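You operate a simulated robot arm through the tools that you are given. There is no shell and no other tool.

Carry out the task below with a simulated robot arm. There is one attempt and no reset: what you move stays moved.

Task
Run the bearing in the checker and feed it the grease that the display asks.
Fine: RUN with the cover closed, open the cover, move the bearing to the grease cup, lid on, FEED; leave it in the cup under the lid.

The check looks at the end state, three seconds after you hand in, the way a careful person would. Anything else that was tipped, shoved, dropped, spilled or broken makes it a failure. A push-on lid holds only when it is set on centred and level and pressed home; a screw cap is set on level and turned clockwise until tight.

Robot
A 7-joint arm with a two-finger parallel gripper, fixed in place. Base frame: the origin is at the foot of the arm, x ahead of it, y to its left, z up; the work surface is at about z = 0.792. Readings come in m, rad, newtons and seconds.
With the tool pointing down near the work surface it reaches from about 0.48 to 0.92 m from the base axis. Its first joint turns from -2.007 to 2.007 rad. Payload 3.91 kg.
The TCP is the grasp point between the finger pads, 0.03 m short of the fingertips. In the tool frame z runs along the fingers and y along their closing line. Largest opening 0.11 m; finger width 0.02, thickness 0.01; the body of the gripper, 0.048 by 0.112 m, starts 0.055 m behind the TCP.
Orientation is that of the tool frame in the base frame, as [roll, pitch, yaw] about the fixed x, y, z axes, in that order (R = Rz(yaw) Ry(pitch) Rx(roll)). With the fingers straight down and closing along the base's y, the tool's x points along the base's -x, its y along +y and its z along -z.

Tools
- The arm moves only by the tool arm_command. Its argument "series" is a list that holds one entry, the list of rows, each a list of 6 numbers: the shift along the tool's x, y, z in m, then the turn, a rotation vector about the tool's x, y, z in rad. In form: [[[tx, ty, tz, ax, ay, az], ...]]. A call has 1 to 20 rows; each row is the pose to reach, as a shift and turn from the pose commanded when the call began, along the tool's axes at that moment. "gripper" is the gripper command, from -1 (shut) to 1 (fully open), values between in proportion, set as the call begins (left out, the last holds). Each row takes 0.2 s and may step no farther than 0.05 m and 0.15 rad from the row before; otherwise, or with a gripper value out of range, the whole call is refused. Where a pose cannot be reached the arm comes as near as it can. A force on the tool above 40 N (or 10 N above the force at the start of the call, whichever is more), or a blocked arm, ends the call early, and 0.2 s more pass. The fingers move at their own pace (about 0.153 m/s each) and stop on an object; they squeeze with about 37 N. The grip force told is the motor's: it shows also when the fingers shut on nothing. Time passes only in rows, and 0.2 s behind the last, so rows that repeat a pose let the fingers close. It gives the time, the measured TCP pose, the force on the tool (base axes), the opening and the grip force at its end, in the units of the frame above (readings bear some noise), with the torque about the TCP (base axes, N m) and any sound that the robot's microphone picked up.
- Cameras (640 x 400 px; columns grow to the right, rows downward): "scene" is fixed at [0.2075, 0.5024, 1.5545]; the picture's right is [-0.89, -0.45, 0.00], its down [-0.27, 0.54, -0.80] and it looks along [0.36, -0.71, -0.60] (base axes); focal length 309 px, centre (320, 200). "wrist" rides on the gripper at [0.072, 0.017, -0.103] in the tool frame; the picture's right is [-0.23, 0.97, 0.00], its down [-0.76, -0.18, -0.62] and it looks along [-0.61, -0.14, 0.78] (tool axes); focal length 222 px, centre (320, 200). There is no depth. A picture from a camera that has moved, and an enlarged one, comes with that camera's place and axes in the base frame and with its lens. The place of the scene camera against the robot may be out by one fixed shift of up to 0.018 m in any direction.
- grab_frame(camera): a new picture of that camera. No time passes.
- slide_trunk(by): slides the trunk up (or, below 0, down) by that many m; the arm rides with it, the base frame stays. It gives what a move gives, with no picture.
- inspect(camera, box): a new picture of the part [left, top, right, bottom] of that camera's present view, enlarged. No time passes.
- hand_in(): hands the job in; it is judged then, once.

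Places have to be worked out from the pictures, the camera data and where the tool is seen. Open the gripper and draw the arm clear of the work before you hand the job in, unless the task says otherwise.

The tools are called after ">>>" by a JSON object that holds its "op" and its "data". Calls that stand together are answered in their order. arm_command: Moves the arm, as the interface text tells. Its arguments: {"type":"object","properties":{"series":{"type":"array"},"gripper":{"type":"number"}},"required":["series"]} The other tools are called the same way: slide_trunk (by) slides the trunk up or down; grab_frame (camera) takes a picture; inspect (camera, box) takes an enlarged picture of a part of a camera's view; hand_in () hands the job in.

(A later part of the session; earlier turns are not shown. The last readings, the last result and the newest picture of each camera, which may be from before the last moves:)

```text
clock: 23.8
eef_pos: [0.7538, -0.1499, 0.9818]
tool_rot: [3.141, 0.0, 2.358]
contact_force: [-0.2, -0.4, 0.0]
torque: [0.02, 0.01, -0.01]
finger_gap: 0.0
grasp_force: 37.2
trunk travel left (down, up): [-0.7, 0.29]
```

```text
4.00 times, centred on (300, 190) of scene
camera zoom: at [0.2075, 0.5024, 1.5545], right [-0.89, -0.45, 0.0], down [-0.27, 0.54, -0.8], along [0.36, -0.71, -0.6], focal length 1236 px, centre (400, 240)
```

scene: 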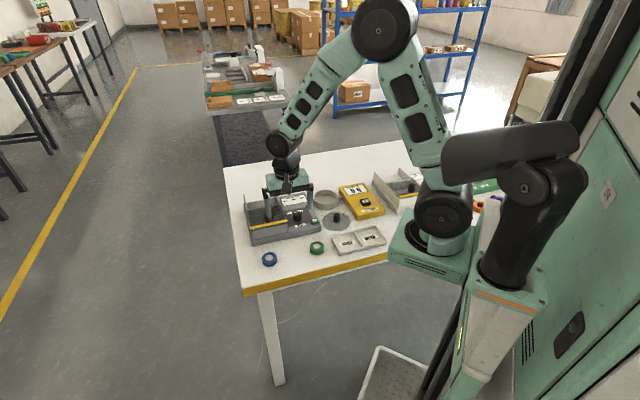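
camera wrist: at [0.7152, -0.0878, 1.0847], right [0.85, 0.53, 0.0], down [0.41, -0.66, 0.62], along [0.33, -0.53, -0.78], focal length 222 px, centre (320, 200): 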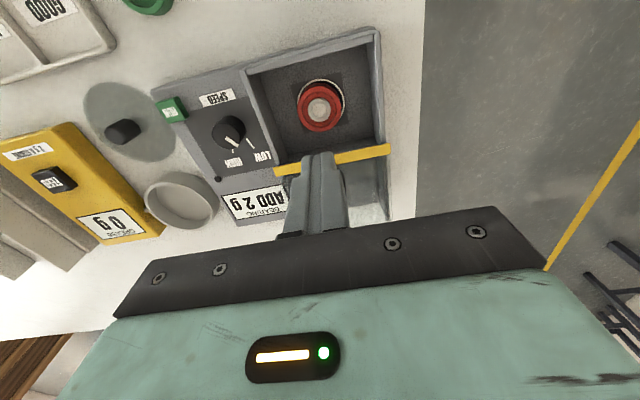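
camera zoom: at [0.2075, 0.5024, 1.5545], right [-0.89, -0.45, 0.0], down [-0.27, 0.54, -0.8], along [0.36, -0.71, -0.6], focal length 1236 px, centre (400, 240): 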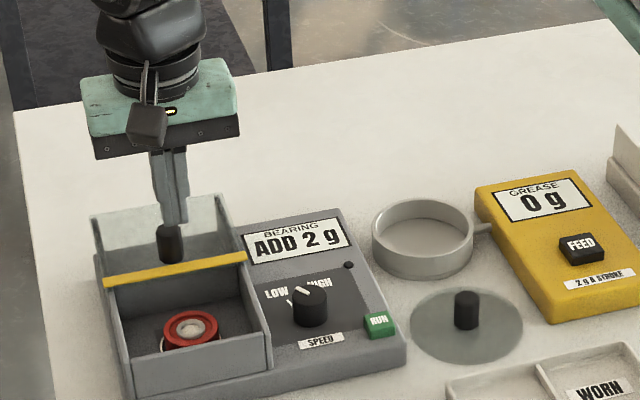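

The fingers slipped off: the gap is 0 and the bearing is still in the chamber. I'll look closely at the bearing to see how it sits now.

>>> {"op": "inspect", "data": {"camera": "wrist", "box": [270, 60, 380, 140]}}

>>> {"op": "inspect", "data": {"camera": "scene", "box": [255, 205, 305, 240]}}

```text
5.00 times, centred on (325, 100) of wrist
camera zoom: at [0.7152, -0.0878, 1.0847], right [0.85, 0.53, 0.0], down [0.41, -0.66, 0.62], along [0.33, -0.53, -0.78], focal length 1111 px, centre (295, 700)
```

zoom: 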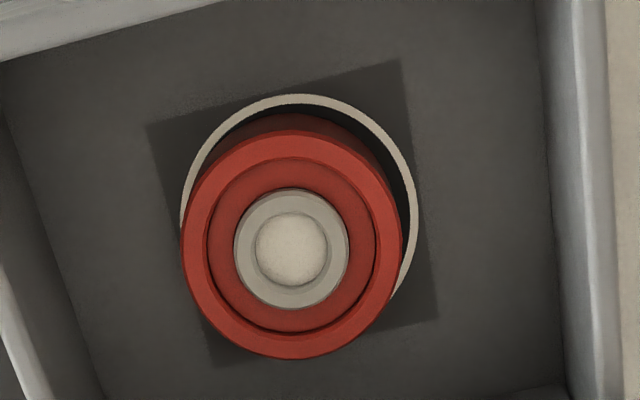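

```text
11.43 times, centred on (280, 222) of scene
camera zoom: at [0.2075, 0.5024, 1.5545], right [-0.89, -0.45, 0.0], down [-0.27, 0.54, -0.8], along [0.36, -0.71, -0.6], focal length 3532 px, centre (777, -57)
```

zoom: 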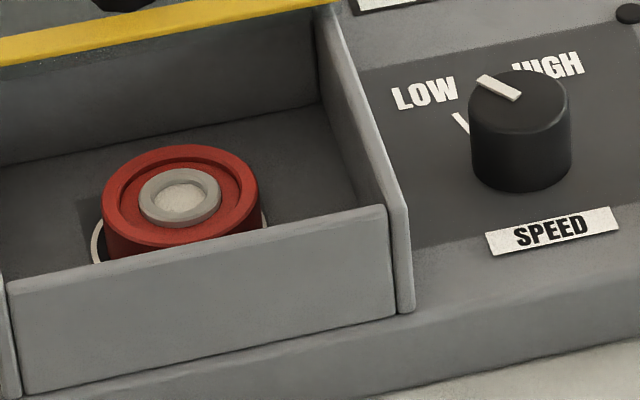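

The bearing just shifted about 2 mm and still lies flat on its seat, so the fingers slipped upward along it. I'll open, go back down until the tips barely touch the floor, grip again and lift in tiny steps while watching the force.

>>> {"op": "arm_command", "data": {"series": [[[0, 0, 0, 0, 0, 0], [0, 0, 0.03, 0, 0, 0], [0, 0, 0.07, 0, 0, 0], [0, 0, 0.1, 0, 0, 0], [0, 0, 0.12, 0, 0, 0], [0, 0, 0.128, 0, 0, 0], [0, 0, 0.131, 0, 0, 0], [0, 0, 0.133, 0, 0, 0]]], "gripper": 0.27}}

>>> {"op": "inspect", "data": {"camera": "wrist", "box": [200, 60, 460, 240]}}

```text
clock: 25.6
eef_pos: [0.7535, -0.1487, 0.8512]
tool_rot: [3.14, 0.003, 2.357]
contact_force: [-2.3, 0.7, 11.2]
torque: [-0.22, 0.41, -0.05]
finger_gap: 0.0701
grasp_force: 0.6
trunk travel left (down, up): [-0.7, 0.29]
```

```text
2.22 times, centred on (330, 150) of wrist
camera zoom: at [0.7153, -0.0862, 0.9533], right [0.85, 0.53, 0.0], down [0.41, -0.66, 0.62], along [0.33, -0.53, -0.78], focal length 494 px, centre (298, 311)
```

zoom: 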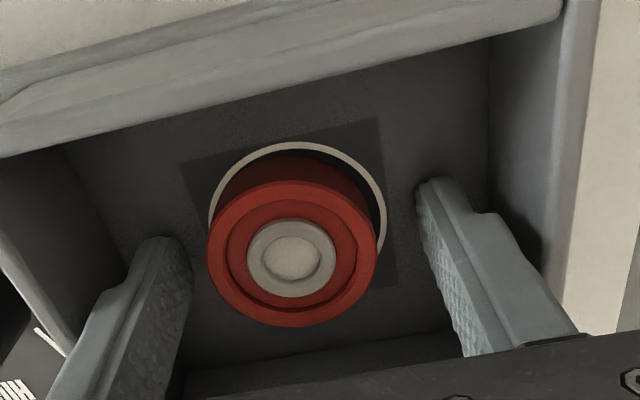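

The tips touch the floor again with the bearing between them. I ease off by 2 mm, grip, and wait a little longer for the squeeze to build up.

>>> {"op": "arm_command", "data": {"series": [[[0, -0.001, -0.002, 0, 0, 0], [0, -0.001, -0.002, 0, 0, 0]]]}}

>>> {"op": "arm_command", "data": {"series": [[[0, 0, 0, 0, 0, 0], [0, 0, 0, 0, 0, 0], [0, 0, 0, 0, 0, 0], [0, 0, 0, 0, 0, 0], [0, 0, 0, 0, 0, 0]]], "gripper": -1}}

>>> {"op": "arm_command", "data": {"series": [[[0, 0, -0.002, 0, 0, 0], [0, 0, -0.004, 0, 0, 0]]]}}

>>> {"op": "inspect", "data": {"camera": "wrist", "box": [200, 60, 460, 240]}}

```text
clock: 26.2
eef_pos: [0.7531, -0.1495, 0.8506]
tool_rot: [-3.14, 0.0, 2.355]
contact_force: [0.5, 0.1, 0.9]
torque: [0.02, 0.03, -0.01]
finger_gap: 0.0699
grasp_force: 0.0
trunk travel left (down, up): [-0.7, 0.29]
```

```text
clock: 27.4
eef_pos: [0.752, -0.1485, 0.8502]
tool_rot: [3.141, 0.001, 2.358]
contact_force: [-0.3, 0.0, -0.2]
torque: [-0.02, 0.0, -0.01]
finger_gap: 0.0465
grasp_force: 36.8
trunk travel left (down, up): [-0.7, 0.29]
```

```text
clock: 28.0
eef_pos: [0.752, -0.1497, 0.854]
tool_rot: [3.14, -0.001, 2.358]
contact_force: [-0.5, 0.2, -0.9]
torque: [0.03, -0.01, -0.02]
finger_gap: 0.0464
grasp_force: 37.3
trunk travel left (down, up): [-0.7, 0.29]
```

```text
2.22 times, centred on (330, 150) of wrist
camera zoom: at [0.7146, -0.0874, 0.9576], right [0.85, 0.53, 0.0], down [0.41, -0.66, 0.62], along [0.33, -0.53, -0.78], focal length 494 px, centre (298, 311)
```

zoom: 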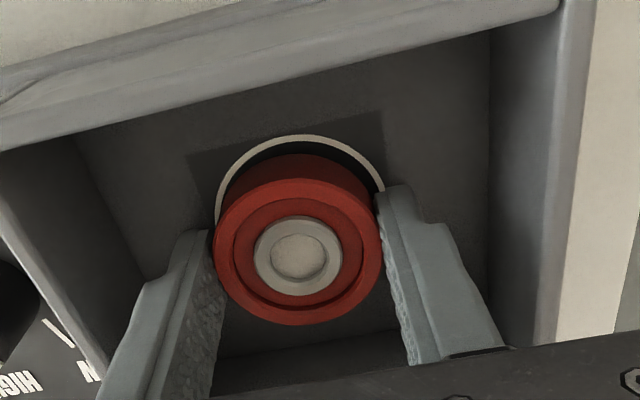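

The bearing moved up together with the fingers and the gap holds at 46.4 mm with no load. I continue lifting slowly in small steps.

>>> {"op": "arm_command", "data": {"series": [[[0, 0, -0.003, 0, 0, 0], [0, 0, -0.006, 0, 0, 0], [0, 0, -0.009, 0, 0, 0], [0, 0, -0.012, 0, 0, 0]]]}}

>>> {"op": "inspect", "data": {"camera": "wrist", "box": [200, 60, 460, 240]}}

>>> {"op": "inspect", "data": {"camera": "scene", "box": [240, 180, 310, 240]}}

```text
clock: 29.0
eef_pos: [0.7542, -0.1495, 0.8663]
tool_rot: [3.14, 0.001, 2.356]
contact_force: [0.6, 0.0, -1.4]
torque: [0.03, -0.01, -0.03]
finger_gap: 0.0464
grasp_force: 36.9
trunk travel left (down, up): [-0.7, 0.29]
```

```text
2.22 times, centred on (330, 150) of wrist
camera zoom: at [0.7152, -0.0875, 0.9691], right [0.85, 0.53, 0.0], down [0.41, -0.66, 0.62], along [0.33, -0.53, -0.78], focal length 494 px, centre (298, 311)
```

zoom: 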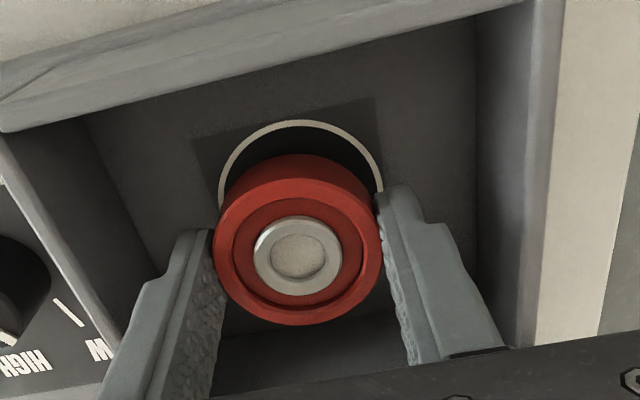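

```text
6.67 times, centred on (275, 210) of scene
camera zoom: at [0.2075, 0.5024, 1.5545], right [-0.89, -0.45, 0.0], down [-0.27, 0.54, -0.8], along [0.36, -0.71, -0.6], focal length 2060 px, centre (620, 133)
```

zoom: 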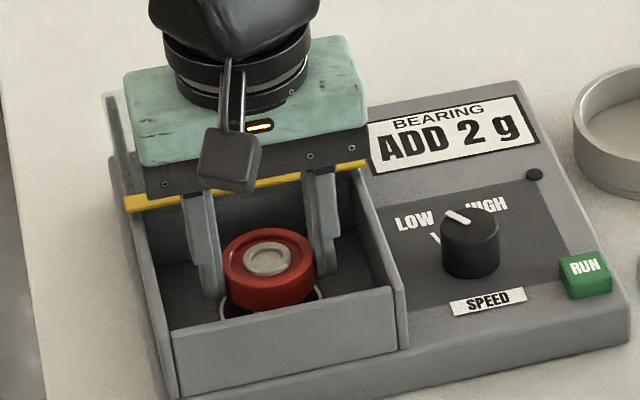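

The bearing is clearly off its seat now and hangs level. I keep lifting at a slow pace until it is above the walls.

>>> {"op": "arm_command", "data": {"series": [[[0, 0, -0.004, 0, 0, 0], [0, 0, -0.008, 0, 0, 0], [0, 0, -0.012, 0, 0, 0], [0, 0, -0.016, 0, 0, 0], [0, 0, -0.021, 0, 0, 0], [0, 0, -0.026, 0, 0, 0], [0, 0, -0.031, 0, 0, 0], [0, 0, -0.036, 0, 0, 0], [0, 0, -0.041, 0, 0, 0], [0, 0, -0.046, 0, 0, 0]]]}}

>>> {"op": "inspect", "data": {"camera": "wrist", "box": [200, 60, 460, 240]}}

>>> {"op": "inspect", "data": {"camera": "scene", "box": [240, 170, 310, 230]}}

```text
clock: 31.2
eef_pos: [0.7536, -0.1488, 0.9122]
tool_rot: [3.14, 0.0, 2.354]
contact_force: [0.5, 0.0, -1.1]
torque: [0.0, 0.03, -0.03]
finger_gap: 0.0463
grasp_force: 37.1
trunk travel left (down, up): [-0.7, 0.29]
```

```text
2.22 times, centred on (330, 150) of wrist
camera zoom: at [0.7149, -0.0871, 1.0158], right [0.85, 0.53, 0.0], down [0.41, -0.66, 0.62], along [0.33, -0.53, -0.78], focal length 494 px, centre (298, 311)
```

zoom: 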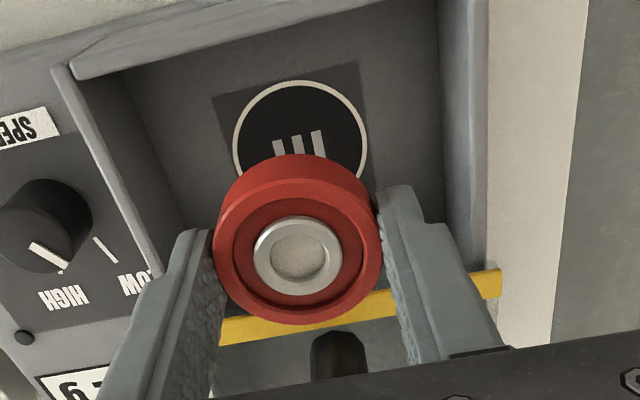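

```text
6.67 times, centred on (275, 200) of scene
camera zoom: at [0.2075, 0.5024, 1.5545], right [-0.89, -0.45, 0.0], down [-0.27, 0.54, -0.8], along [0.36, -0.71, -0.6], focal length 2060 px, centre (620, 200)
```

zoom: 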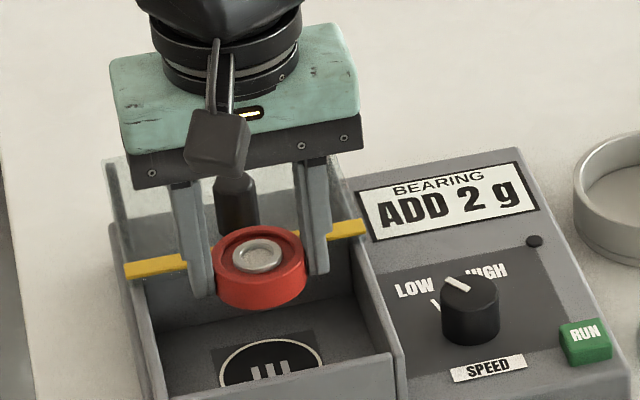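

The bearing is held firmly above the chamber. I lift another 5 cm and carry it slowly sideways towards the cup, stopping short of it so that I can look at the cup from above.

>>> {"op": "arm_command", "data": {"series": [[[0, 0, -0.008, 0, 0, 0], [0, 0, -0.018, 0, 0, 0], [0, 0, -0.028, 0, 0, 0], [0, 0, -0.038, 0, 0, 0], [0, 0, -0.048, 0, 0, 0], [-0.005, -0.012, -0.05, 0, 0, 0], [-0.012, -0.03, -0.05, 0, 0, 0], [-0.019, -0.048, -0.05, 0, 0, 0], [-0.026, -0.066, -0.05, 0, 0, 0], [-0.033, -0.084, -0.05, 0, 0, 0], [-0.04, -0.102, -0.05, 0, 0, 0], [-0.047, -0.12, -0.05, 0, 0, 0], [-0.054, -0.138, -0.05, 0, 0, 0], [-0.061, -0.156, -0.05, 0, 0, 0], [-0.068, -0.174, -0.05, 0, 0, 0], [-0.075, -0.19, -0.05, 0, 0, 0], [-0.075, -0.19, -0.05, 0, 0, 0]]]}}

>>> {"op": "grab_frame", "data": {"camera": "wrist"}}

>>> {"op": "inspect", "data": {"camera": "scene", "box": [235, 140, 365, 240]}}

```text
clock: 34.8
eef_pos: [0.6712, -0.3359, 0.9626]
tool_rot: [3.139, -0.001, 2.355]
contact_force: [1.3, -0.3, -1.2]
torque: [0.0, -0.01, 0.0]
finger_gap: 0.0467
grasp_force: 36.8
trunk travel left (down, up): [-0.7, 0.29]
```

```text
taken
camera wrist: at [0.6332, -0.2739, 1.0651], right [0.85, 0.53, 0.0], down [0.41, -0.66, 0.62], along [0.33, -0.53, -0.78], focal length 222 px, centre (320, 200)
```

wrist: 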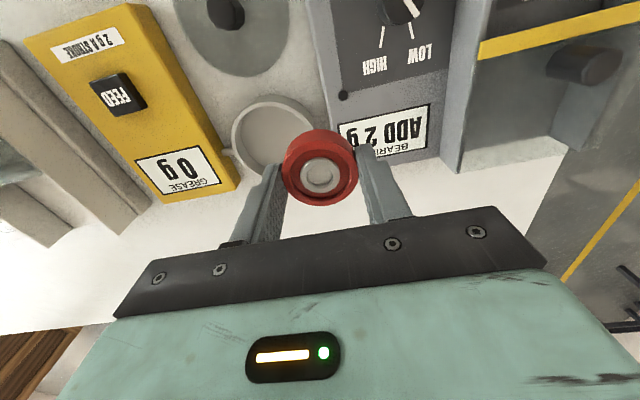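

```text
4.00 times, centred on (300, 190) of scene
camera zoom: at [0.2075, 0.5024, 1.5545], right [-0.89, -0.45, 0.0], down [-0.27, 0.54, -0.8], along [0.36, -0.71, -0.6], focal length 1236 px, centre (400, 240)
```

zoom: 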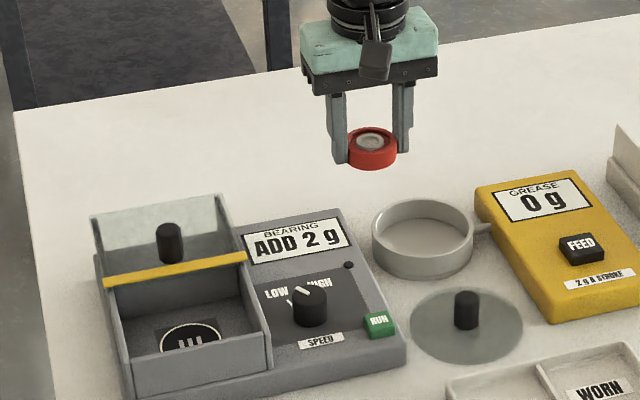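

The bearing is still held and hangs level. I'll zoom on the cup from here to locate it precisely.

>>> {"op": "inspect", "data": {"camera": "wrist", "box": [200, 70, 360, 190]}}

```text
3.33 times, centred on (280, 130) of wrist
camera zoom: at [0.6332, -0.2739, 1.0651], right [0.85, 0.53, 0.0], down [0.41, -0.66, 0.62], along [0.33, -0.53, -0.78], focal length 740 px, centre (453, 433)
```

zoom: 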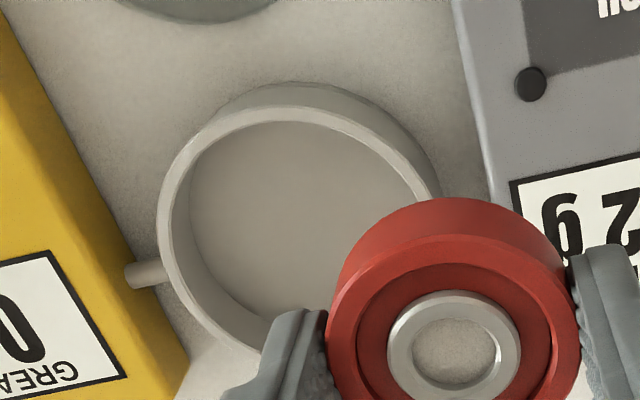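

The bearing hides part of the cup's rim. I shift forward (tool -x) by 7 cm so the whole cup appears above the bearing in the picture.

>>> {"op": "arm_command", "data": {"series": [[[-0.018, -0.01, -0.005, 0, 0, 0], [-0.036, -0.02, -0.01, 0, 0, 0], [-0.054, -0.03, -0.015, 0, 0, 0], [-0.07, -0.04, -0.02, 0, 0, 0], [-0.07, -0.04, -0.02, 0, 0, 0]]]}}

>>> {"op": "inspect", "data": {"camera": "wrist", "box": [200, 0, 420, 150]}}

```text
clock: 36.0
eef_pos: [0.694, -0.4129, 0.982]
tool_rot: [3.139, -0.001, 2.357]
contact_force: [0.4, 0.8, -0.3]
torque: [0.03, -0.01, 0.0]
finger_gap: 0.0467
grasp_force: 37.1
trunk travel left (down, up): [-0.7, 0.29]
```

```text
2.67 times, centred on (310, 75) of wrist
camera zoom: at [0.6555, -0.3513, 1.0859], right [0.85, 0.53, 0.0], down [0.41, -0.66, 0.62], along [0.33, -0.53, -0.78], focal length 592 px, centre (347, 533)
```

zoom: 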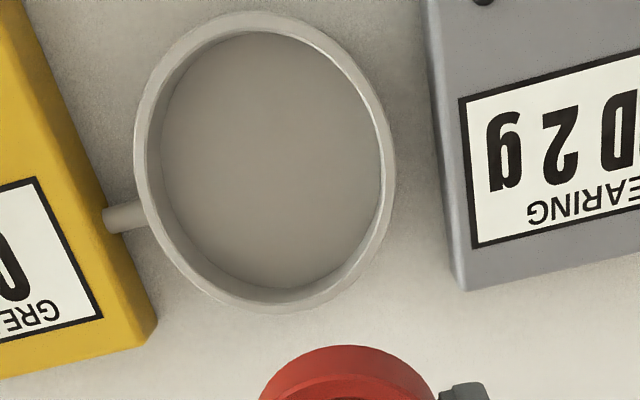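

The whole cup is visible: rim about 0.10 m across, centred at about (0.649, -0.399) with the rim near z 0.82. I move the bearing above the centre and lower it to just above the rim for a check.

>>> {"op": "arm_command", "data": {"series": [[[0.014, -0.0075, 0, 0, 0, 0], [0.028, -0.015, 0, 0, 0, 0], [0.0416, -0.022, 0, 0, 0, 0], [0.0416, -0.022, 0.015, 0, 0, 0], [0.0416, -0.022, 0.03, 0, 0, 0], [0.0416, -0.022, 0.045, 0, 0, 0], [0.0416, -0.022, 0.06, 0, 0, 0], [0.0416, -0.022, 0.075, 0, 0, 0], [0.0416, -0.022, 0.09, 0, 0, 0], [0.0416, -0.022, 0.105, 0, 0, 0], [0.0416, -0.022, 0.115, 0, 0, 0], [0.0416, -0.022, 0.115, 0, 0, 0]]]}}

>>> {"op": "inspect", "data": {"camera": "wrist", "box": [200, 40, 440, 220]}}

>>> {"op": "inspect", "data": {"camera": "scene", "box": [285, 155, 385, 230]}}

```text
clock: 38.6
eef_pos: [0.6494, -0.4019, 0.8672]
tool_rot: [3.14, 0.0, 2.357]
contact_force: [-0.5, 0.5, -0.6]
torque: [0.01, 0.04, -0.01]
finger_gap: 0.0465
grasp_force: 36.6
trunk travel left (down, up): [-0.7, 0.29]
```

```text
2.22 times, centred on (320, 130) of wrist
camera zoom: at [0.6107, -0.3392, 0.9704], right [0.85, 0.53, 0.0], down [0.41, -0.66, 0.62], along [0.33, -0.53, -0.78], focal length 494 px, centre (320, 356)
```

zoom: 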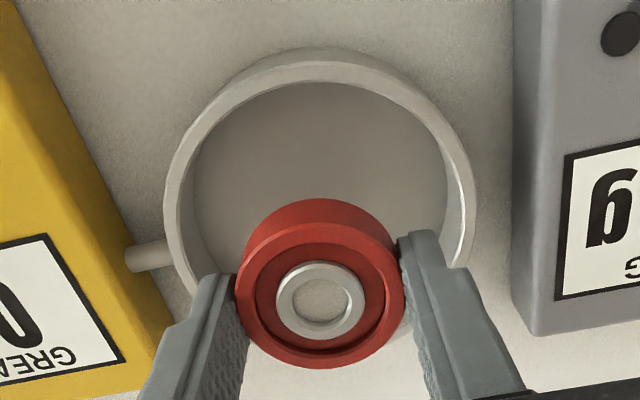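

```text
5.33 times, centred on (335, 192) of scene
camera zoom: at [0.2075, 0.5024, 1.5545], right [-0.89, -0.45, 0.0], down [-0.27, 0.54, -0.8], along [0.36, -0.71, -0.6], focal length 1648 px, centre (240, 240)
```

zoom: 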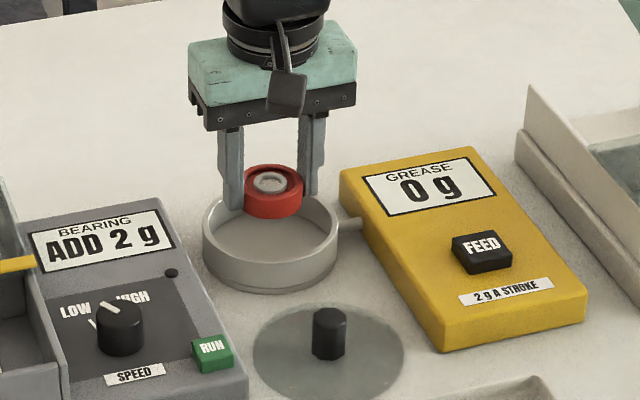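

The bearing is over the cup, about 3 mm off the middle towards the back. I correct that and lower it slowly towards the cup floor.

>>> {"op": "arm_command", "data": {"series": [[[0.0032, 0.0018, 0.006, 0, 0, 0], [0.0032, 0.0018, 0.014, 0, 0, 0], [0.0032, 0.0018, 0.022, 0, 0, 0], [0.0032, 0.0018, 0.028, 0, 0, 0], [0.0032, 0.0018, 0.032, 0, 0, 0]]]}}

>>> {"op": "arm_command", "data": {"series": [[[0, 0, 0.002, 0, 0, 0], [0, 0, 0.004, 0, 0, 0]]]}}

>>> {"op": "inspect", "data": {"camera": "wrist", "box": [200, 40, 440, 220]}}

```text
clock: 39.8
eef_pos: [0.6475, -0.3976, 0.8354]
tool_rot: [3.141, 0.0, 2.356]
contact_force: [-0.3, 0.7, -1.0]
torque: [0.0, -0.01, 0.03]
finger_gap: 0.0468
grasp_force: 37.0
trunk travel left (down, up): [-0.7, 0.29]
```

```text
clock: 40.4
eef_pos: [0.6479, -0.3971, 0.831]
tool_rot: [3.141, -0.001, 2.356]
contact_force: [-1.0, -0.2, -1.6]
torque: [0.01, -0.04, -0.03]
finger_gap: 0.0465
grasp_force: 36.9
trunk travel left (down, up): [-0.7, 0.29]
```

```text
2.22 times, centred on (320, 130) of wrist
camera zoom: at [0.609, -0.3348, 0.9345], right [0.85, 0.53, 0.0], down [0.41, -0.66, 0.62], along [0.33, -0.53, -0.78], focal length 494 px, centre (320, 356)
```

zoom: 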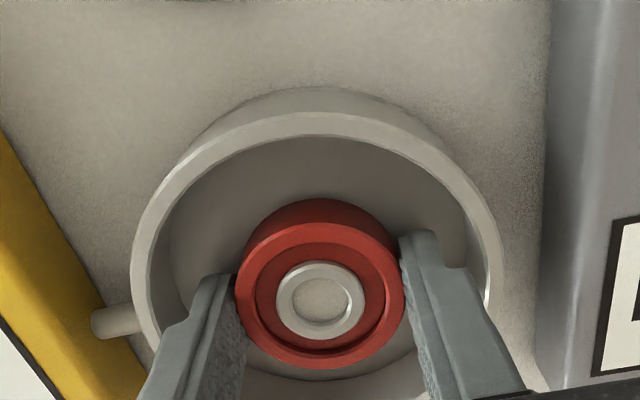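

The bearing is inside the cup with no floor contact yet at TCP 0.831. I continue down in 1.5 mm steps.

>>> {"op": "arm_command", "data": {"series": [[[0, 0, 0.0015, 0, 0, 0], [0, 0, 0.003, 0, 0, 0]]]}}

>>> {"op": "arm_command", "data": {"series": [[[0, 0, 0.0015, 0, 0, 0], [0, 0, 0.003, 0, 0, 0]]]}}

```text
clock: 41.0
eef_pos: [0.6472, -0.3962, 0.8274]
tool_rot: [3.139, -0.002, 2.356]
contact_force: [0.2, 0.0, -1.0]
torque: [0.02, -0.03, -0.02]
finger_gap: 0.0466
grasp_force: 36.8
trunk travel left (down, up): [-0.7, 0.29]
```

```text
clock: 41.6
eef_pos: [0.6482, -0.3969, 0.8273]
tool_rot: [3.14, 0.001, 2.357]
contact_force: [-2.4, -0.6, 8.4]
torque: [-0.03, 0.26, -0.02]
finger_gap: 0.0467
grasp_force: 36.6
trunk travel left (down, up): [-0.7, 0.29]
```

The cup floor is reached (8 N at TCP 0.827). I ease up a millimetre, open the fingers only to 6 cm so they stay inside the cup, and lift out.

>>> {"op": "arm_command", "data": {"series": [[[0, 0, -0.001, 0, 0, 0], [0, 0, -0.001, 0, 0, 0], [0, 0, -0.001, 0, 0, 0]]], "gripper": 0.08}}

>>> {"op": "inspect", "data": {"camera": "wrist", "box": [200, 40, 440, 220]}}

```text
clock: 42.4
eef_pos: [0.6481, -0.3964, 0.8264]
tool_rot: [3.139, 0.001, 2.356]
contact_force: [0.4, 0.4, 0.0]
torque: [0.0, 0.03, 0.01]
finger_gap: 0.0594
grasp_force: 0.0
trunk travel left (down, up): [-0.7, 0.29]
```

```text
2.22 times, centred on (320, 130) of wrist
camera zoom: at [0.6091, -0.3344, 0.93], right [0.85, 0.53, 0.0], down [0.41, -0.66, 0.62], along [0.33, -0.53, -0.78], focal length 494 px, centre (320, 356)
```

zoom: 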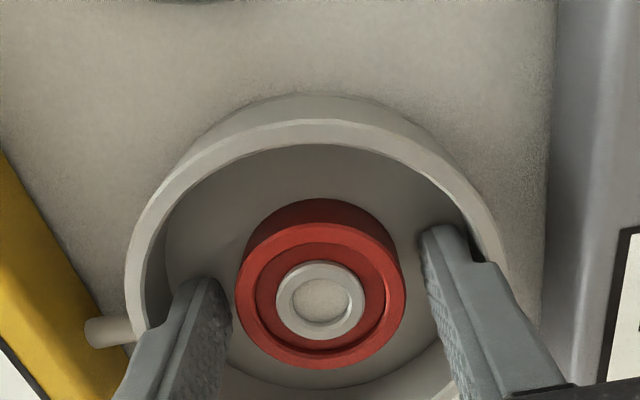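

The fingers are free of the bearing and inside the cup wall. I lift straight up and look at the bearing in the cup.

>>> {"op": "arm_command", "data": {"series": [[[0, 0, -0.015, 0, 0, 0], [0, 0, -0.035, 0, 0, 0], [0, 0, -0.065, 0, 0, 0], [0, 0, -0.1, 0, 0, 0], [0, 0, -0.14, 0, 0, 0], [0, 0, -0.16, 0, 0, 0], [0, 0, -0.16, 0, 0, 0]]]}}

>>> {"op": "grab_frame", "data": {"camera": "wrist"}}

>>> {"op": "inspect", "data": {"camera": "scene", "box": [285, 165, 385, 240]}}

```text
clock: 44.0
eef_pos: [0.6486, -0.3991, 0.9889]
tool_rot: [3.14, 0.0, 2.355]
contact_force: [-0.7, -0.1, -0.2]
torque: [0.02, 0.0, 0.01]
finger_gap: 0.0595
grasp_force: 0.1
trunk travel left (down, up): [-0.7, 0.29]
```

```text
taken
camera wrist: at [0.6094, -0.3359, 1.0916], right [0.85, 0.53, 0.0], down [0.41, -0.66, 0.62], along [0.33, -0.53, -0.78], focal length 222 px, centre (320, 200)
```

wrist: 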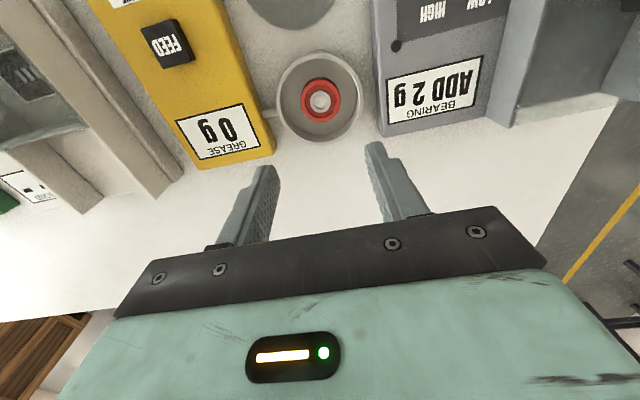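

```text
5.33 times, centred on (335, 202) of scene
camera zoom: at [0.2075, 0.5024, 1.5545], right [-0.89, -0.45, 0.0], down [-0.27, 0.54, -0.8], along [0.36, -0.71, -0.6], focal length 1648 px, centre (240, 187)
```

zoom: 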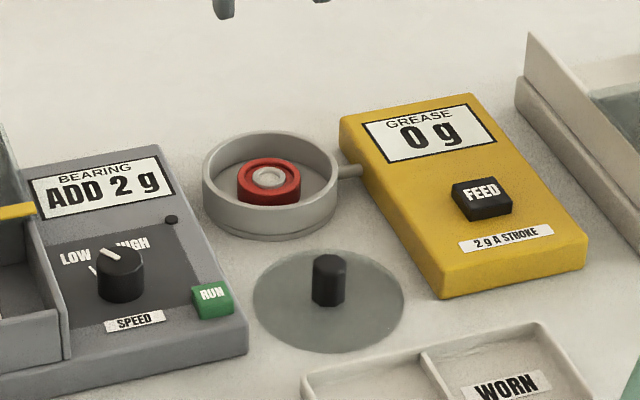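

The bearing rests in the cup. From this height I zoom on the cup and the lid to fix their centres precisely for the lid placement.

>>> {"op": "inspect", "data": {"camera": "wrist", "box": [260, 40, 380, 150]}}

>>> {"op": "inspect", "data": {"camera": "scene", "box": [315, 185, 365, 235]}}

```text
3.64 times, centred on (320, 95) of wrist
camera zoom: at [0.6094, -0.3359, 1.0916], right [0.85, 0.53, 0.0], down [0.41, -0.66, 0.62], along [0.33, -0.53, -0.78], focal length 808 px, centre (320, 582)
```

zoom: 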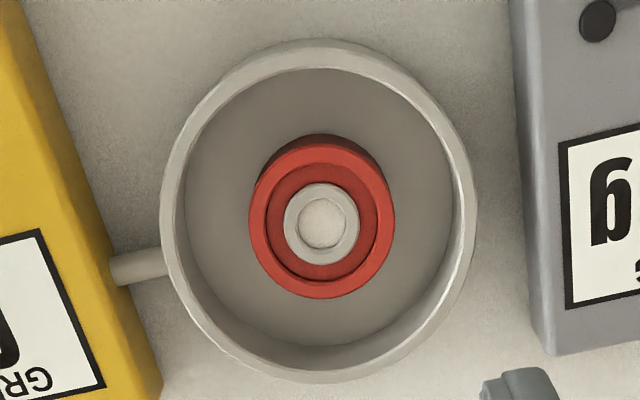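

```text
8.00 times, centred on (340, 210) of scene
camera zoom: at [0.2075, 0.5024, 1.5545], right [-0.89, -0.45, 0.0], down [-0.27, 0.54, -0.8], along [0.36, -0.71, -0.6], focal length 2472 px, centre (160, 120)
```

zoom: 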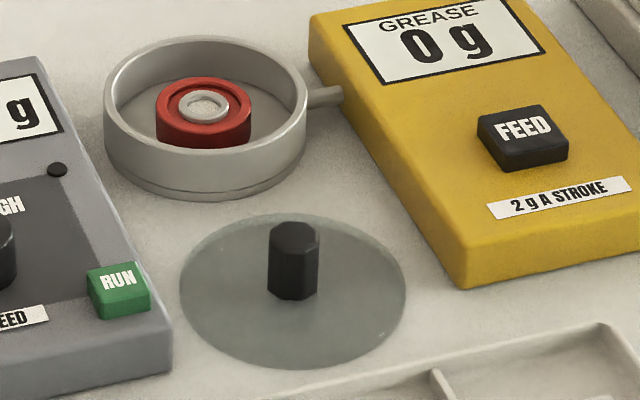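

Cup centre comes out at about (0.648, -0.398) in tool coordinates, rim near z 0.823. Now I move above the lid near (0.554, -0.318) to locate its knob.

>>> {"op": "arm_command", "data": {"series": [[[0.04, -0.003, 0, 0, 0, 0], [0.08, -0.006, 0, 0, 0, 0], [0.124, -0.0096, 0, 0, 0, 0], [0.124, -0.0096, 0.01, 0, 0, 0], [0.124, -0.0096, 0.01, 0, 0, 0]]]}}

>>> {"op": "grab_frame", "data": {"camera": "wrist"}}

>>> {"op": "inspect", "data": {"camera": "wrist", "box": [240, 20, 400, 140]}}

```text
clock: 45.2
eef_pos: [0.5518, -0.3163, 0.9771]
tool_rot: [3.14, -0.001, 2.354]
contact_force: [-0.3, -0.1, 0.2]
torque: [0.04, -0.03, 0.03]
finger_gap: 0.0594
grasp_force: 0.1
trunk travel left (down, up): [-0.7, 0.29]
```

```text
taken
camera wrist: at [0.5137, -0.2547, 1.0803], right [0.85, 0.53, 0.0], down [0.41, -0.66, 0.62], along [0.33, -0.53, -0.78], focal length 222 px, centre (320, 200)
```

wrist: 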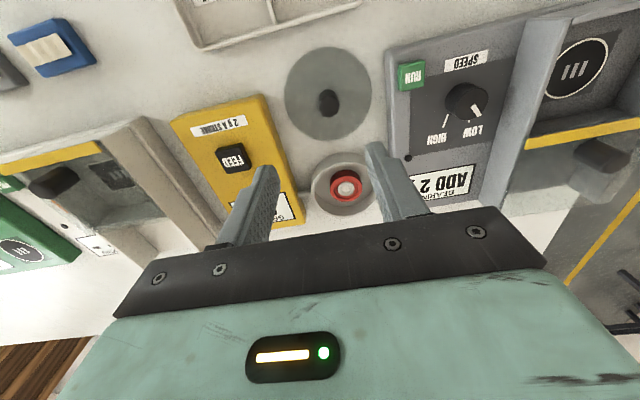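

```text
3.33 times, centred on (320, 80) of wrist
camera zoom: at [0.5137, -0.2547, 1.0803], right [0.85, 0.53, 0.0], down [0.41, -0.66, 0.62], along [0.33, -0.53, -0.78], focal length 740 px, centre (320, 600)
```

zoom: 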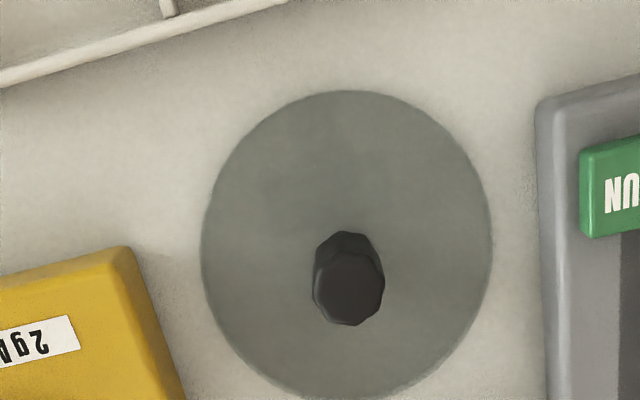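

The lid is a 0.104 m disc with its knob at its centre, about (0.560, -0.310), knob top near z 0.827. I line up above the knob and go down part of the way to check.

>>> {"op": "arm_command", "data": {"series": [[[-0.0014, 0.0098, 0, 0, 0, 0], [-0.0014, 0.0098, 0.03, 0, 0, 0], [-0.0014, 0.0098, 0.06, 0, 0, 0], [-0.0014, 0.0098, 0.085, 0, 0, 0], [-0.0014, 0.0098, 0.085, 0, 0, 0]]]}}

>>> {"op": "inspect", "data": {"camera": "wrist", "box": [200, 50, 440, 220]}}

>>> {"op": "inspect", "data": {"camera": "scene", "box": [295, 170, 375, 240]}}

```text
clock: 46.4
eef_pos: [0.56, -0.3099, 0.8926]
tool_rot: [3.14, 0.0, 2.356]
contact_force: [-0.1, -0.2, 0.1]
torque: [-0.01, -0.02, 0.02]
finger_gap: 0.0594
grasp_force: 0.1
trunk travel left (down, up): [-0.7, 0.29]
```

```text
2.35 times, centred on (320, 135) of wrist
camera zoom: at [0.5222, -0.2476, 0.995], right [0.85, 0.53, 0.0], down [0.41, -0.66, 0.62], along [0.33, -0.53, -0.78], focal length 523 px, centre (320, 353)
```

zoom: 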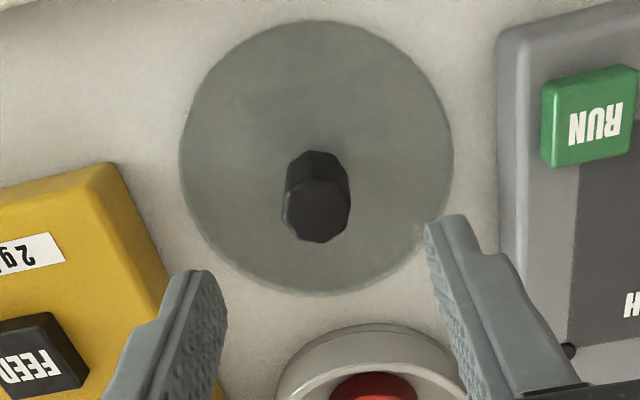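

```text
5.71 times, centred on (335, 205) of scene
camera zoom: at [0.2075, 0.5024, 1.5545], right [-0.89, -0.45, 0.0], down [-0.27, 0.54, -0.8], along [0.36, -0.71, -0.6], focal length 1766 px, centre (234, 171)
```

zoom: 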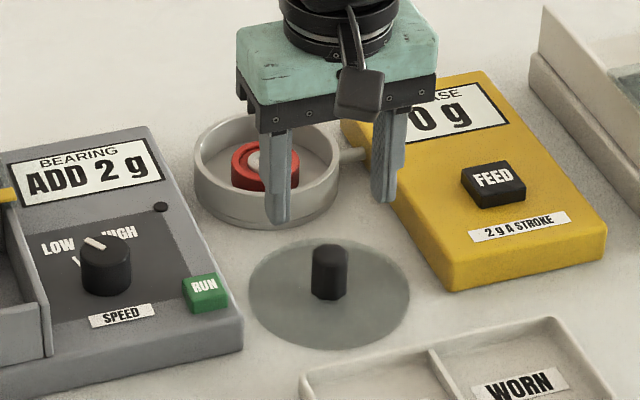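

The knob is right below the grasp point. I go down to TCP 0.834 (tips about 8 mm above the disc) and shut the fingers.

>>> {"op": "arm_command", "data": {"series": [[[0, -0.0005, 0.025, 0, 0, 0], [0, -0.0005, 0.045, 0, 0, 0], [0, -0.0005, 0.055, 0, 0, 0], [0, -0.0005, 0.0585, 0, 0, 0], [0, -0.0005, 0.0585, 0, 0, 0]]]}}

>>> {"op": "arm_command", "data": {"series": [[[0, 0, 0, 0, 0, 0], [0, 0, 0, 0, 0, 0], [0, 0, 0, 0, 0, 0], [0, 0, 0, 0, 0, 0]]], "gripper": -1}}

>>> {"op": "inspect", "data": {"camera": "wrist", "box": [200, 50, 440, 220]}}

```text
clock: 47.6
eef_pos: [0.5599, -0.311, 0.8325]
tool_rot: [3.14, -0.001, 2.356]
contact_force: [-0.4, -0.3, 0.0]
torque: [-0.02, 0.0, 0.01]
finger_gap: 0.0593
grasp_force: 0.1
trunk travel left (down, up): [-0.7, 0.29]
```

```text
clock: 48.6
eef_pos: [0.5606, -0.3104, 0.8334]
tool_rot: [3.14, 0.0, 2.355]
contact_force: [0.1, 0.6, 1.1]
torque: [-0.03, 0.03, -0.01]
finger_gap: 0.0223
grasp_force: 36.6
trunk travel left (down, up): [-0.7, 0.29]
```

```text
2.35 times, centred on (320, 135) of wrist
camera zoom: at [0.5223, -0.2485, 0.9359], right [0.85, 0.53, 0.0], down [0.41, -0.66, 0.62], along [0.33, -0.53, -0.78], focal length 523 px, centre (320, 353)
```

zoom: 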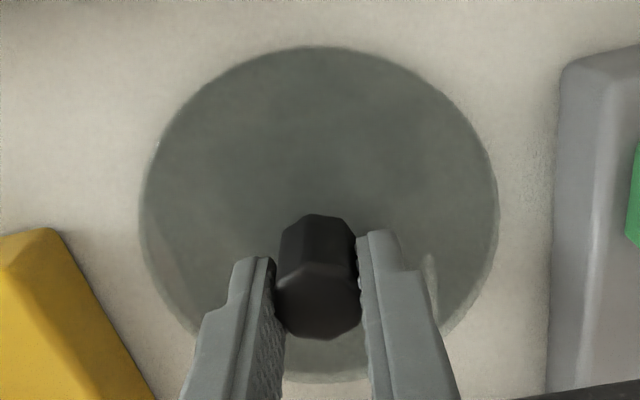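

The knob is gripped at 22 mm. I lift the lid slowly and check that it hangs level.

>>> {"op": "arm_command", "data": {"series": [[[0, 0, -0.003, 0, 0, 0], [0, 0, -0.006, 0, 0, 0], [0, 0, -0.01, 0, 0, 0], [0, 0, -0.015, 0, 0, 0], [0, 0, -0.02, 0, 0, 0], [0, 0, -0.026, 0, 0, 0], [0, 0, -0.032, 0, 0, 0], [0, 0, -0.04, 0, 0, 0], [0, 0, -0.048, 0, 0, 0], [0, 0, -0.056, 0, 0, 0], [0, 0, -0.064, 0, 0, 0], [0, 0, -0.072, 0, 0, 0], [0, 0, -0.08, 0, 0, 0], [0, 0, -0.08, 0, 0, 0]]]}}

>>> {"op": "grab_frame", "data": {"camera": "wrist"}}

>>> {"op": "inspect", "data": {"camera": "scene", "box": [295, 150, 375, 220]}}

```text
clock: 51.6
eef_pos: [0.5598, -0.31, 0.9134]
tool_rot: [3.14, 0.002, 2.357]
contact_force: [0.4, 0.2, 0.5]
torque: [0.05, 0.01, 0.01]
finger_gap: 0.0221
grasp_force: 37.0
trunk travel left (down, up): [-0.7, 0.29]
```

```text
taken
camera wrist: at [0.5219, -0.2475, 1.0162], right [0.85, 0.53, 0.0], down [0.41, -0.66, 0.62], along [0.33, -0.53, -0.78], focal length 222 px, centre (320, 200)
```

wrist: 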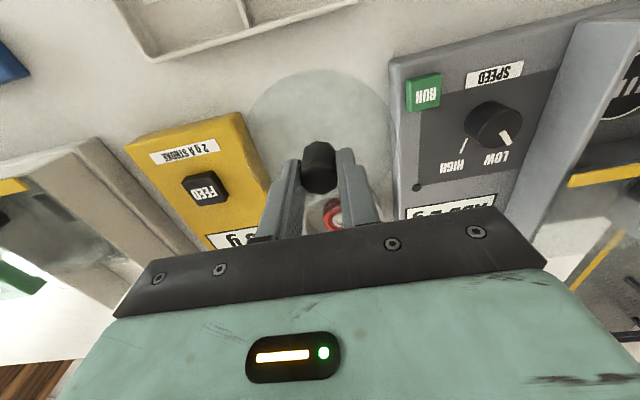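

```text
5.71 times, centred on (335, 185) of scene
camera zoom: at [0.2075, 0.5024, 1.5545], right [-0.89, -0.45, 0.0], down [-0.27, 0.54, -0.8], along [0.36, -0.71, -0.6], focal length 1766 px, centre (234, 286)
```

zoom: 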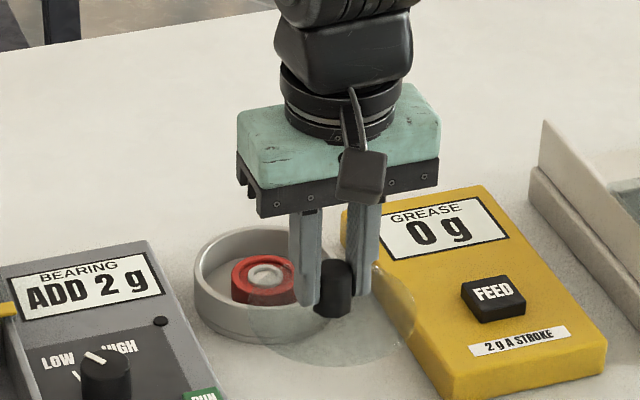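

The lid is lifted. I zoom in to see its shape and whether it is level.

>>> {"op": "inspect", "data": {"camera": "scene", "box": [320, 185, 360, 215]}}

>>> {"op": "inspect", "data": {"camera": "wrist", "box": [230, 60, 410, 240]}}

```text
13.33 times, centred on (340, 200) of scene
camera zoom: at [0.2075, 0.5024, 1.5545], right [-0.89, -0.45, 0.0], down [-0.27, 0.54, -0.8], along [0.36, -0.71, -0.6], focal length 4121 px, centre (53, 200)
```

zoom: 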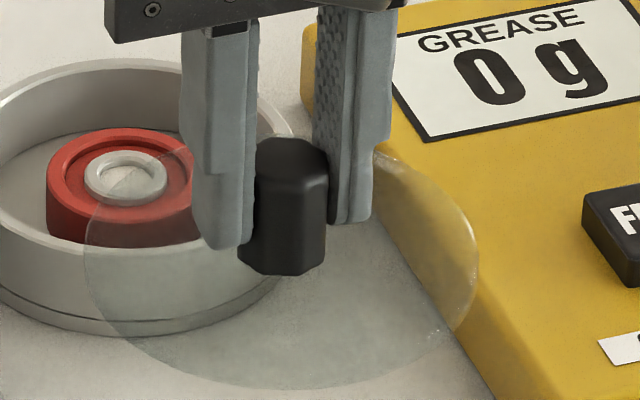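

```text
2.22 times, centred on (320, 150) of wrist
camera zoom: at [0.5219, -0.2475, 1.0162], right [0.85, 0.53, 0.0], down [0.41, -0.66, 0.62], along [0.33, -0.53, -0.78], focal length 494 px, centre (320, 311)
```

zoom: 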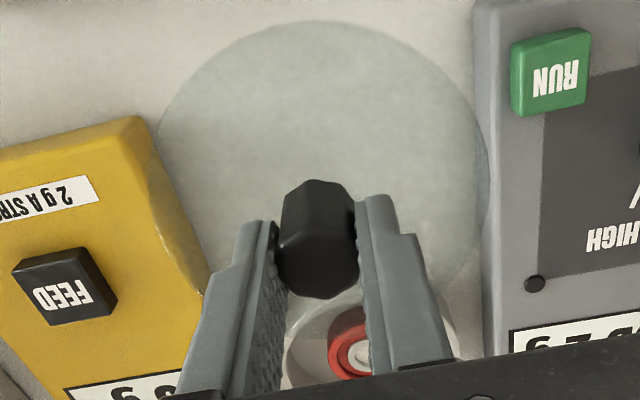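

The lid hangs level, and its centre is within about 1–2 mm of the grasp point. I carry it along tool -x to above the cup at (0.649, -0.400), keeping well above everything.

>>> {"op": "arm_command", "data": {"series": [[[0, 0, -0.008, 0, 0, 0], [-0.012, 0, -0.012, 0, 0, 0], [-0.028, 0, -0.012, 0, 0, 0], [-0.044, 0, -0.012, 0, 0, 0], [-0.06, 0, -0.012, 0, 0, 0], [-0.076, 0, -0.012, 0, 0, 0], [-0.092, 0, -0.012, 0, 0, 0], [-0.108, 0, -0.012, 0, 0, 0], [-0.12, 0, -0.012, 0, 0, 0], [-0.127, 0, -0.012, 0, 0, 0], [-0.127, 0, -0.012, 0, 0, 0]]]}}

>>> {"op": "inspect", "data": {"camera": "wrist", "box": [210, 40, 430, 220]}}

>>> {"op": "inspect", "data": {"camera": "scene", "box": [295, 150, 375, 220]}}

```text
clock: 54.0
eef_pos: [0.6497, -0.4015, 0.9247]
tool_rot: [3.141, 0.0, 2.356]
contact_force: [-0.4, 0.5, 0.4]
torque: [0.02, 0.01, -0.03]
finger_gap: 0.0223
grasp_force: 36.9
trunk travel left (down, up): [-0.7, 0.29]
```

```text
2.22 times, centred on (320, 130) of wrist
camera zoom: at [0.6124, -0.3386, 1.0287], right [0.85, 0.53, 0.0], down [0.41, -0.66, 0.62], along [0.33, -0.53, -0.78], focal length 494 px, centre (320, 356)
```

zoom: 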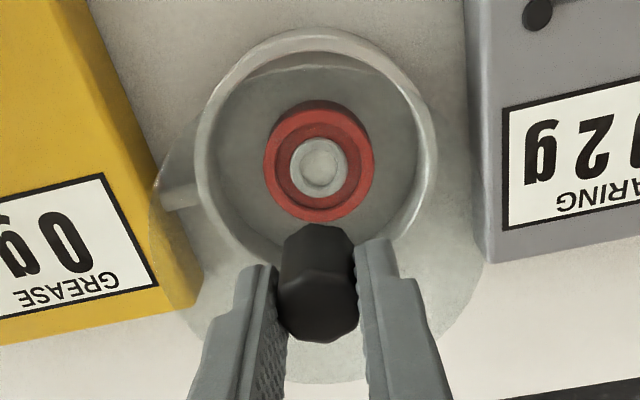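

```text
5.71 times, centred on (335, 185) of scene
camera zoom: at [0.2075, 0.5024, 1.5545], right [-0.89, -0.45, 0.0], down [-0.27, 0.54, -0.8], along [0.36, -0.71, -0.6], focal length 1766 px, centre (234, 286)
```

zoom: 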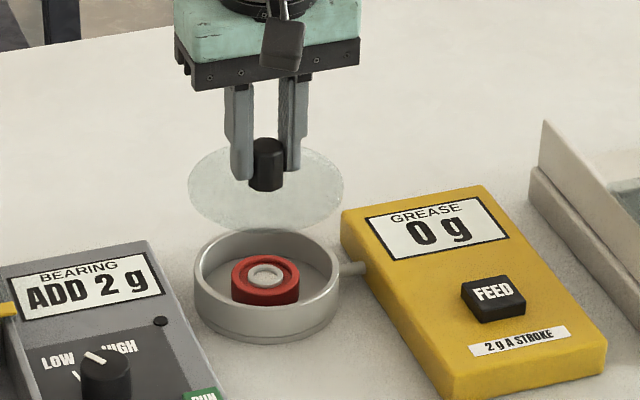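

From both cameras the lid is roughly centred over the cup. I lower it to about 1 cm above the rim to compare the edges more precisely.

>>> {"op": "arm_command", "data": {"series": [[[0, 0, 0.01, 0, 0, 0], [0, 0, 0.02, 0, 0, 0], [0, 0, 0.03, 0, 0, 0], [0, 0, 0.04, 0, 0, 0], [0, 0, 0.049, 0, 0, 0], [0, 0, 0.049, 0, 0, 0]]]}}

>>> {"op": "inspect", "data": {"camera": "wrist", "box": [210, 40, 430, 220]}}

>>> {"op": "inspect", "data": {"camera": "scene", "box": [310, 165, 360, 215]}}

```text
clock: 55.4
eef_pos: [0.651, -0.4016, 0.8755]
tool_rot: [3.14, 0.0, 2.356]
contact_force: [0.1, -1.3, -0.6]
torque: [0.01, 0.01, 0.0]
finger_gap: 0.0225
grasp_force: 36.9
trunk travel left (down, up): [-0.7, 0.29]
```

```text
2.22 times, centred on (320, 130) of wrist
camera zoom: at [0.6123, -0.3392, 0.9794], right [0.85, 0.53, 0.0], down [0.41, -0.66, 0.62], along [0.33, -0.53, -0.78], focal length 494 px, centre (320, 356)
```

zoom: 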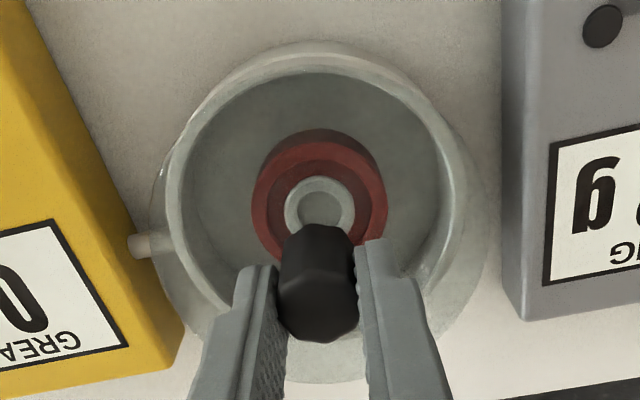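

```text
8.00 times, centred on (335, 190) of scene
camera zoom: at [0.2075, 0.5024, 1.5545], right [-0.89, -0.45, 0.0], down [-0.27, 0.54, -0.8], along [0.36, -0.71, -0.6], focal length 2472 px, centre (200, 280)
```

zoom: 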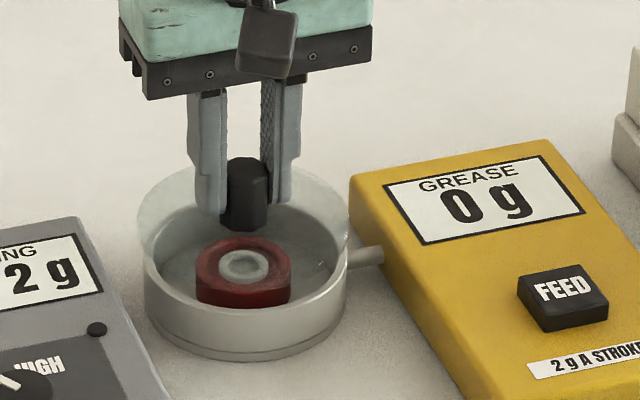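

The lid looks nearly concentric with the cup, maybe 1–2 mm off. I zoom in on the edges in both views for a finer check.

>>> {"op": "inspect", "data": {"camera": "scene", "box": [322, 182, 358, 212]}}

>>> {"op": "inspect", "data": {"camera": "wrist", "box": [250, 50, 390, 130]}}

```text
13.33 times, centred on (340, 197) of scene
camera zoom: at [0.2075, 0.5024, 1.5545], right [-0.89, -0.45, 0.0], down [-0.27, 0.54, -0.8], along [0.36, -0.71, -0.6], focal length 4121 px, centre (53, 240)
```

zoom: 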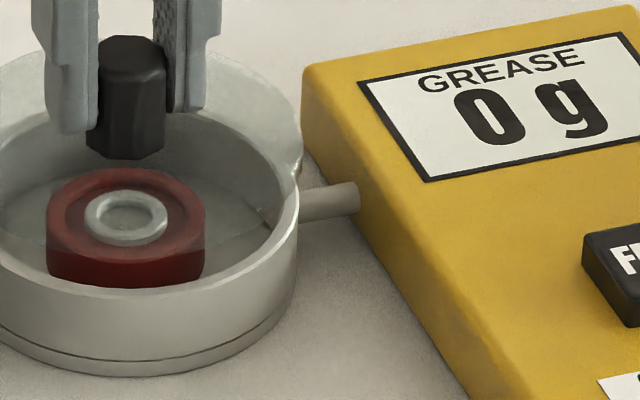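

```text
4.57 times, centred on (320, 90) of wrist
camera zoom: at [0.6123, -0.3392, 0.9794], right [0.85, 0.53, 0.0], down [0.41, -0.66, 0.62], along [0.33, -0.53, -0.78], focal length 1015 px, centre (320, 703)
```

zoom: 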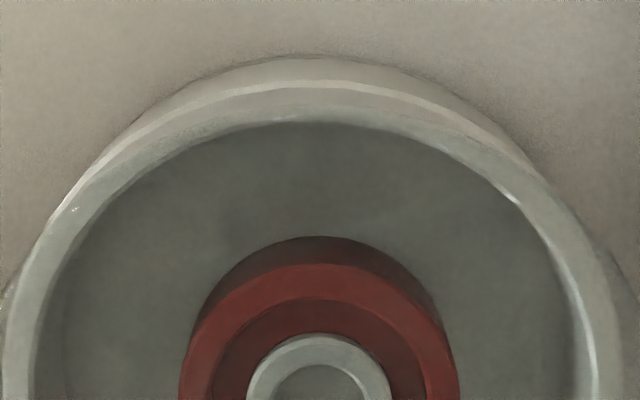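

Edges show the lid about 2 mm too far along tool -x. I shift +2 mm in tool x and lower to just above the rim.

>>> {"op": "arm_command", "data": {"series": [[[0.002, 0, 0, 0, 0, 0], [0.002, 0, 0.003, 0, 0, 0], [0.002, 0, 0.006, 0, 0, 0], [0.002, 0, 0.006, 0, 0, 0]]]}}

>>> {"op": "inspect", "data": {"camera": "scene", "box": [310, 170, 360, 215]}}

>>> {"op": "inspect", "data": {"camera": "wrist", "box": [230, 50, 410, 210]}}

```text
clock: 56.4
eef_pos: [0.6497, -0.4001, 0.8697]
tool_rot: [3.139, 0.0, 2.358]
contact_force: [-0.5, 0.1, -0.2]
torque: [0.01, -0.02, -0.03]
finger_gap: 0.0224
grasp_force: 37.2
trunk travel left (down, up): [-0.7, 0.29]
```

```text
8.89 times, centred on (335, 192) of scene
camera zoom: at [0.2075, 0.5024, 1.5545], right [-0.89, -0.45, 0.0], down [-0.27, 0.54, -0.8], along [0.36, -0.71, -0.6], focal length 2747 px, centre (187, 267)
```

zoom: 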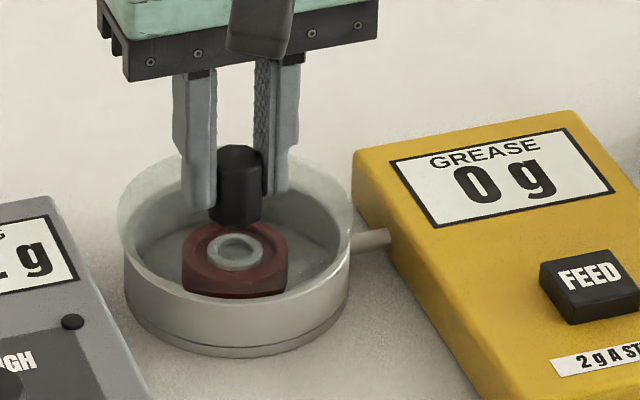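

```text
2.50 times, centred on (320, 130) of wrist
camera zoom: at [0.6112, -0.3373, 0.9734], right [0.85, 0.53, 0.0], down [0.41, -0.66, 0.62], along [0.33, -0.53, -0.78], focal length 555 px, centre (320, 375)
```

zoom: 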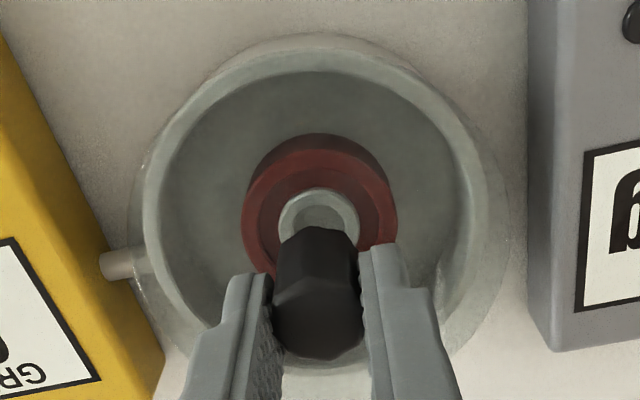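

Both views now agree that the lid should go about 1 mm towards tool -y. I correct that and lower in small steps until it touches the rim.

>>> {"op": "arm_command", "data": {"series": [[[0, -0.0012, 0.001, 0, 0, 0], [0, -0.0012, 0.003, 0, 0, 0], [0, -0.0012, 0.004, 0, 0, 0]]]}}

>>> {"op": "arm_command", "data": {"series": [[[0, 0, 0.001, 0, 0, 0], [0, 0, 0.002, 0, 0, 0]]]}}

>>> {"op": "inspect", "data": {"camera": "scene", "box": [310, 170, 360, 215]}}

```text
clock: 57.2
eef_pos: [0.6497, -0.3996, 0.8661]
tool_rot: [3.141, 0.001, 2.356]
contact_force: [0.0, -0.5, -0.7]
torque: [0.0, -0.01, -0.01]
finger_gap: 0.0224
grasp_force: 37.3
trunk travel left (down, up): [-0.7, 0.29]
```

```text
clock: 57.8
eef_pos: [0.6491, -0.3999, 0.8637]
tool_rot: [3.14, 0.001, 2.356]
contact_force: [0.3, 0.1, -0.5]
torque: [0.02, -0.02, -0.01]
finger_gap: 0.0224
grasp_force: 36.9
trunk travel left (down, up): [-0.7, 0.29]
```

```text
8.89 times, centred on (335, 192) of scene
camera zoom: at [0.2075, 0.5024, 1.5545], right [-0.89, -0.45, 0.0], down [-0.27, 0.54, -0.8], along [0.36, -0.71, -0.6], focal length 2747 px, centre (187, 267)
```

zoom: 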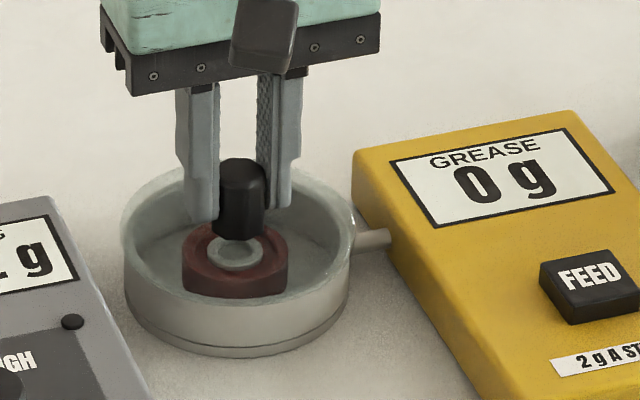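

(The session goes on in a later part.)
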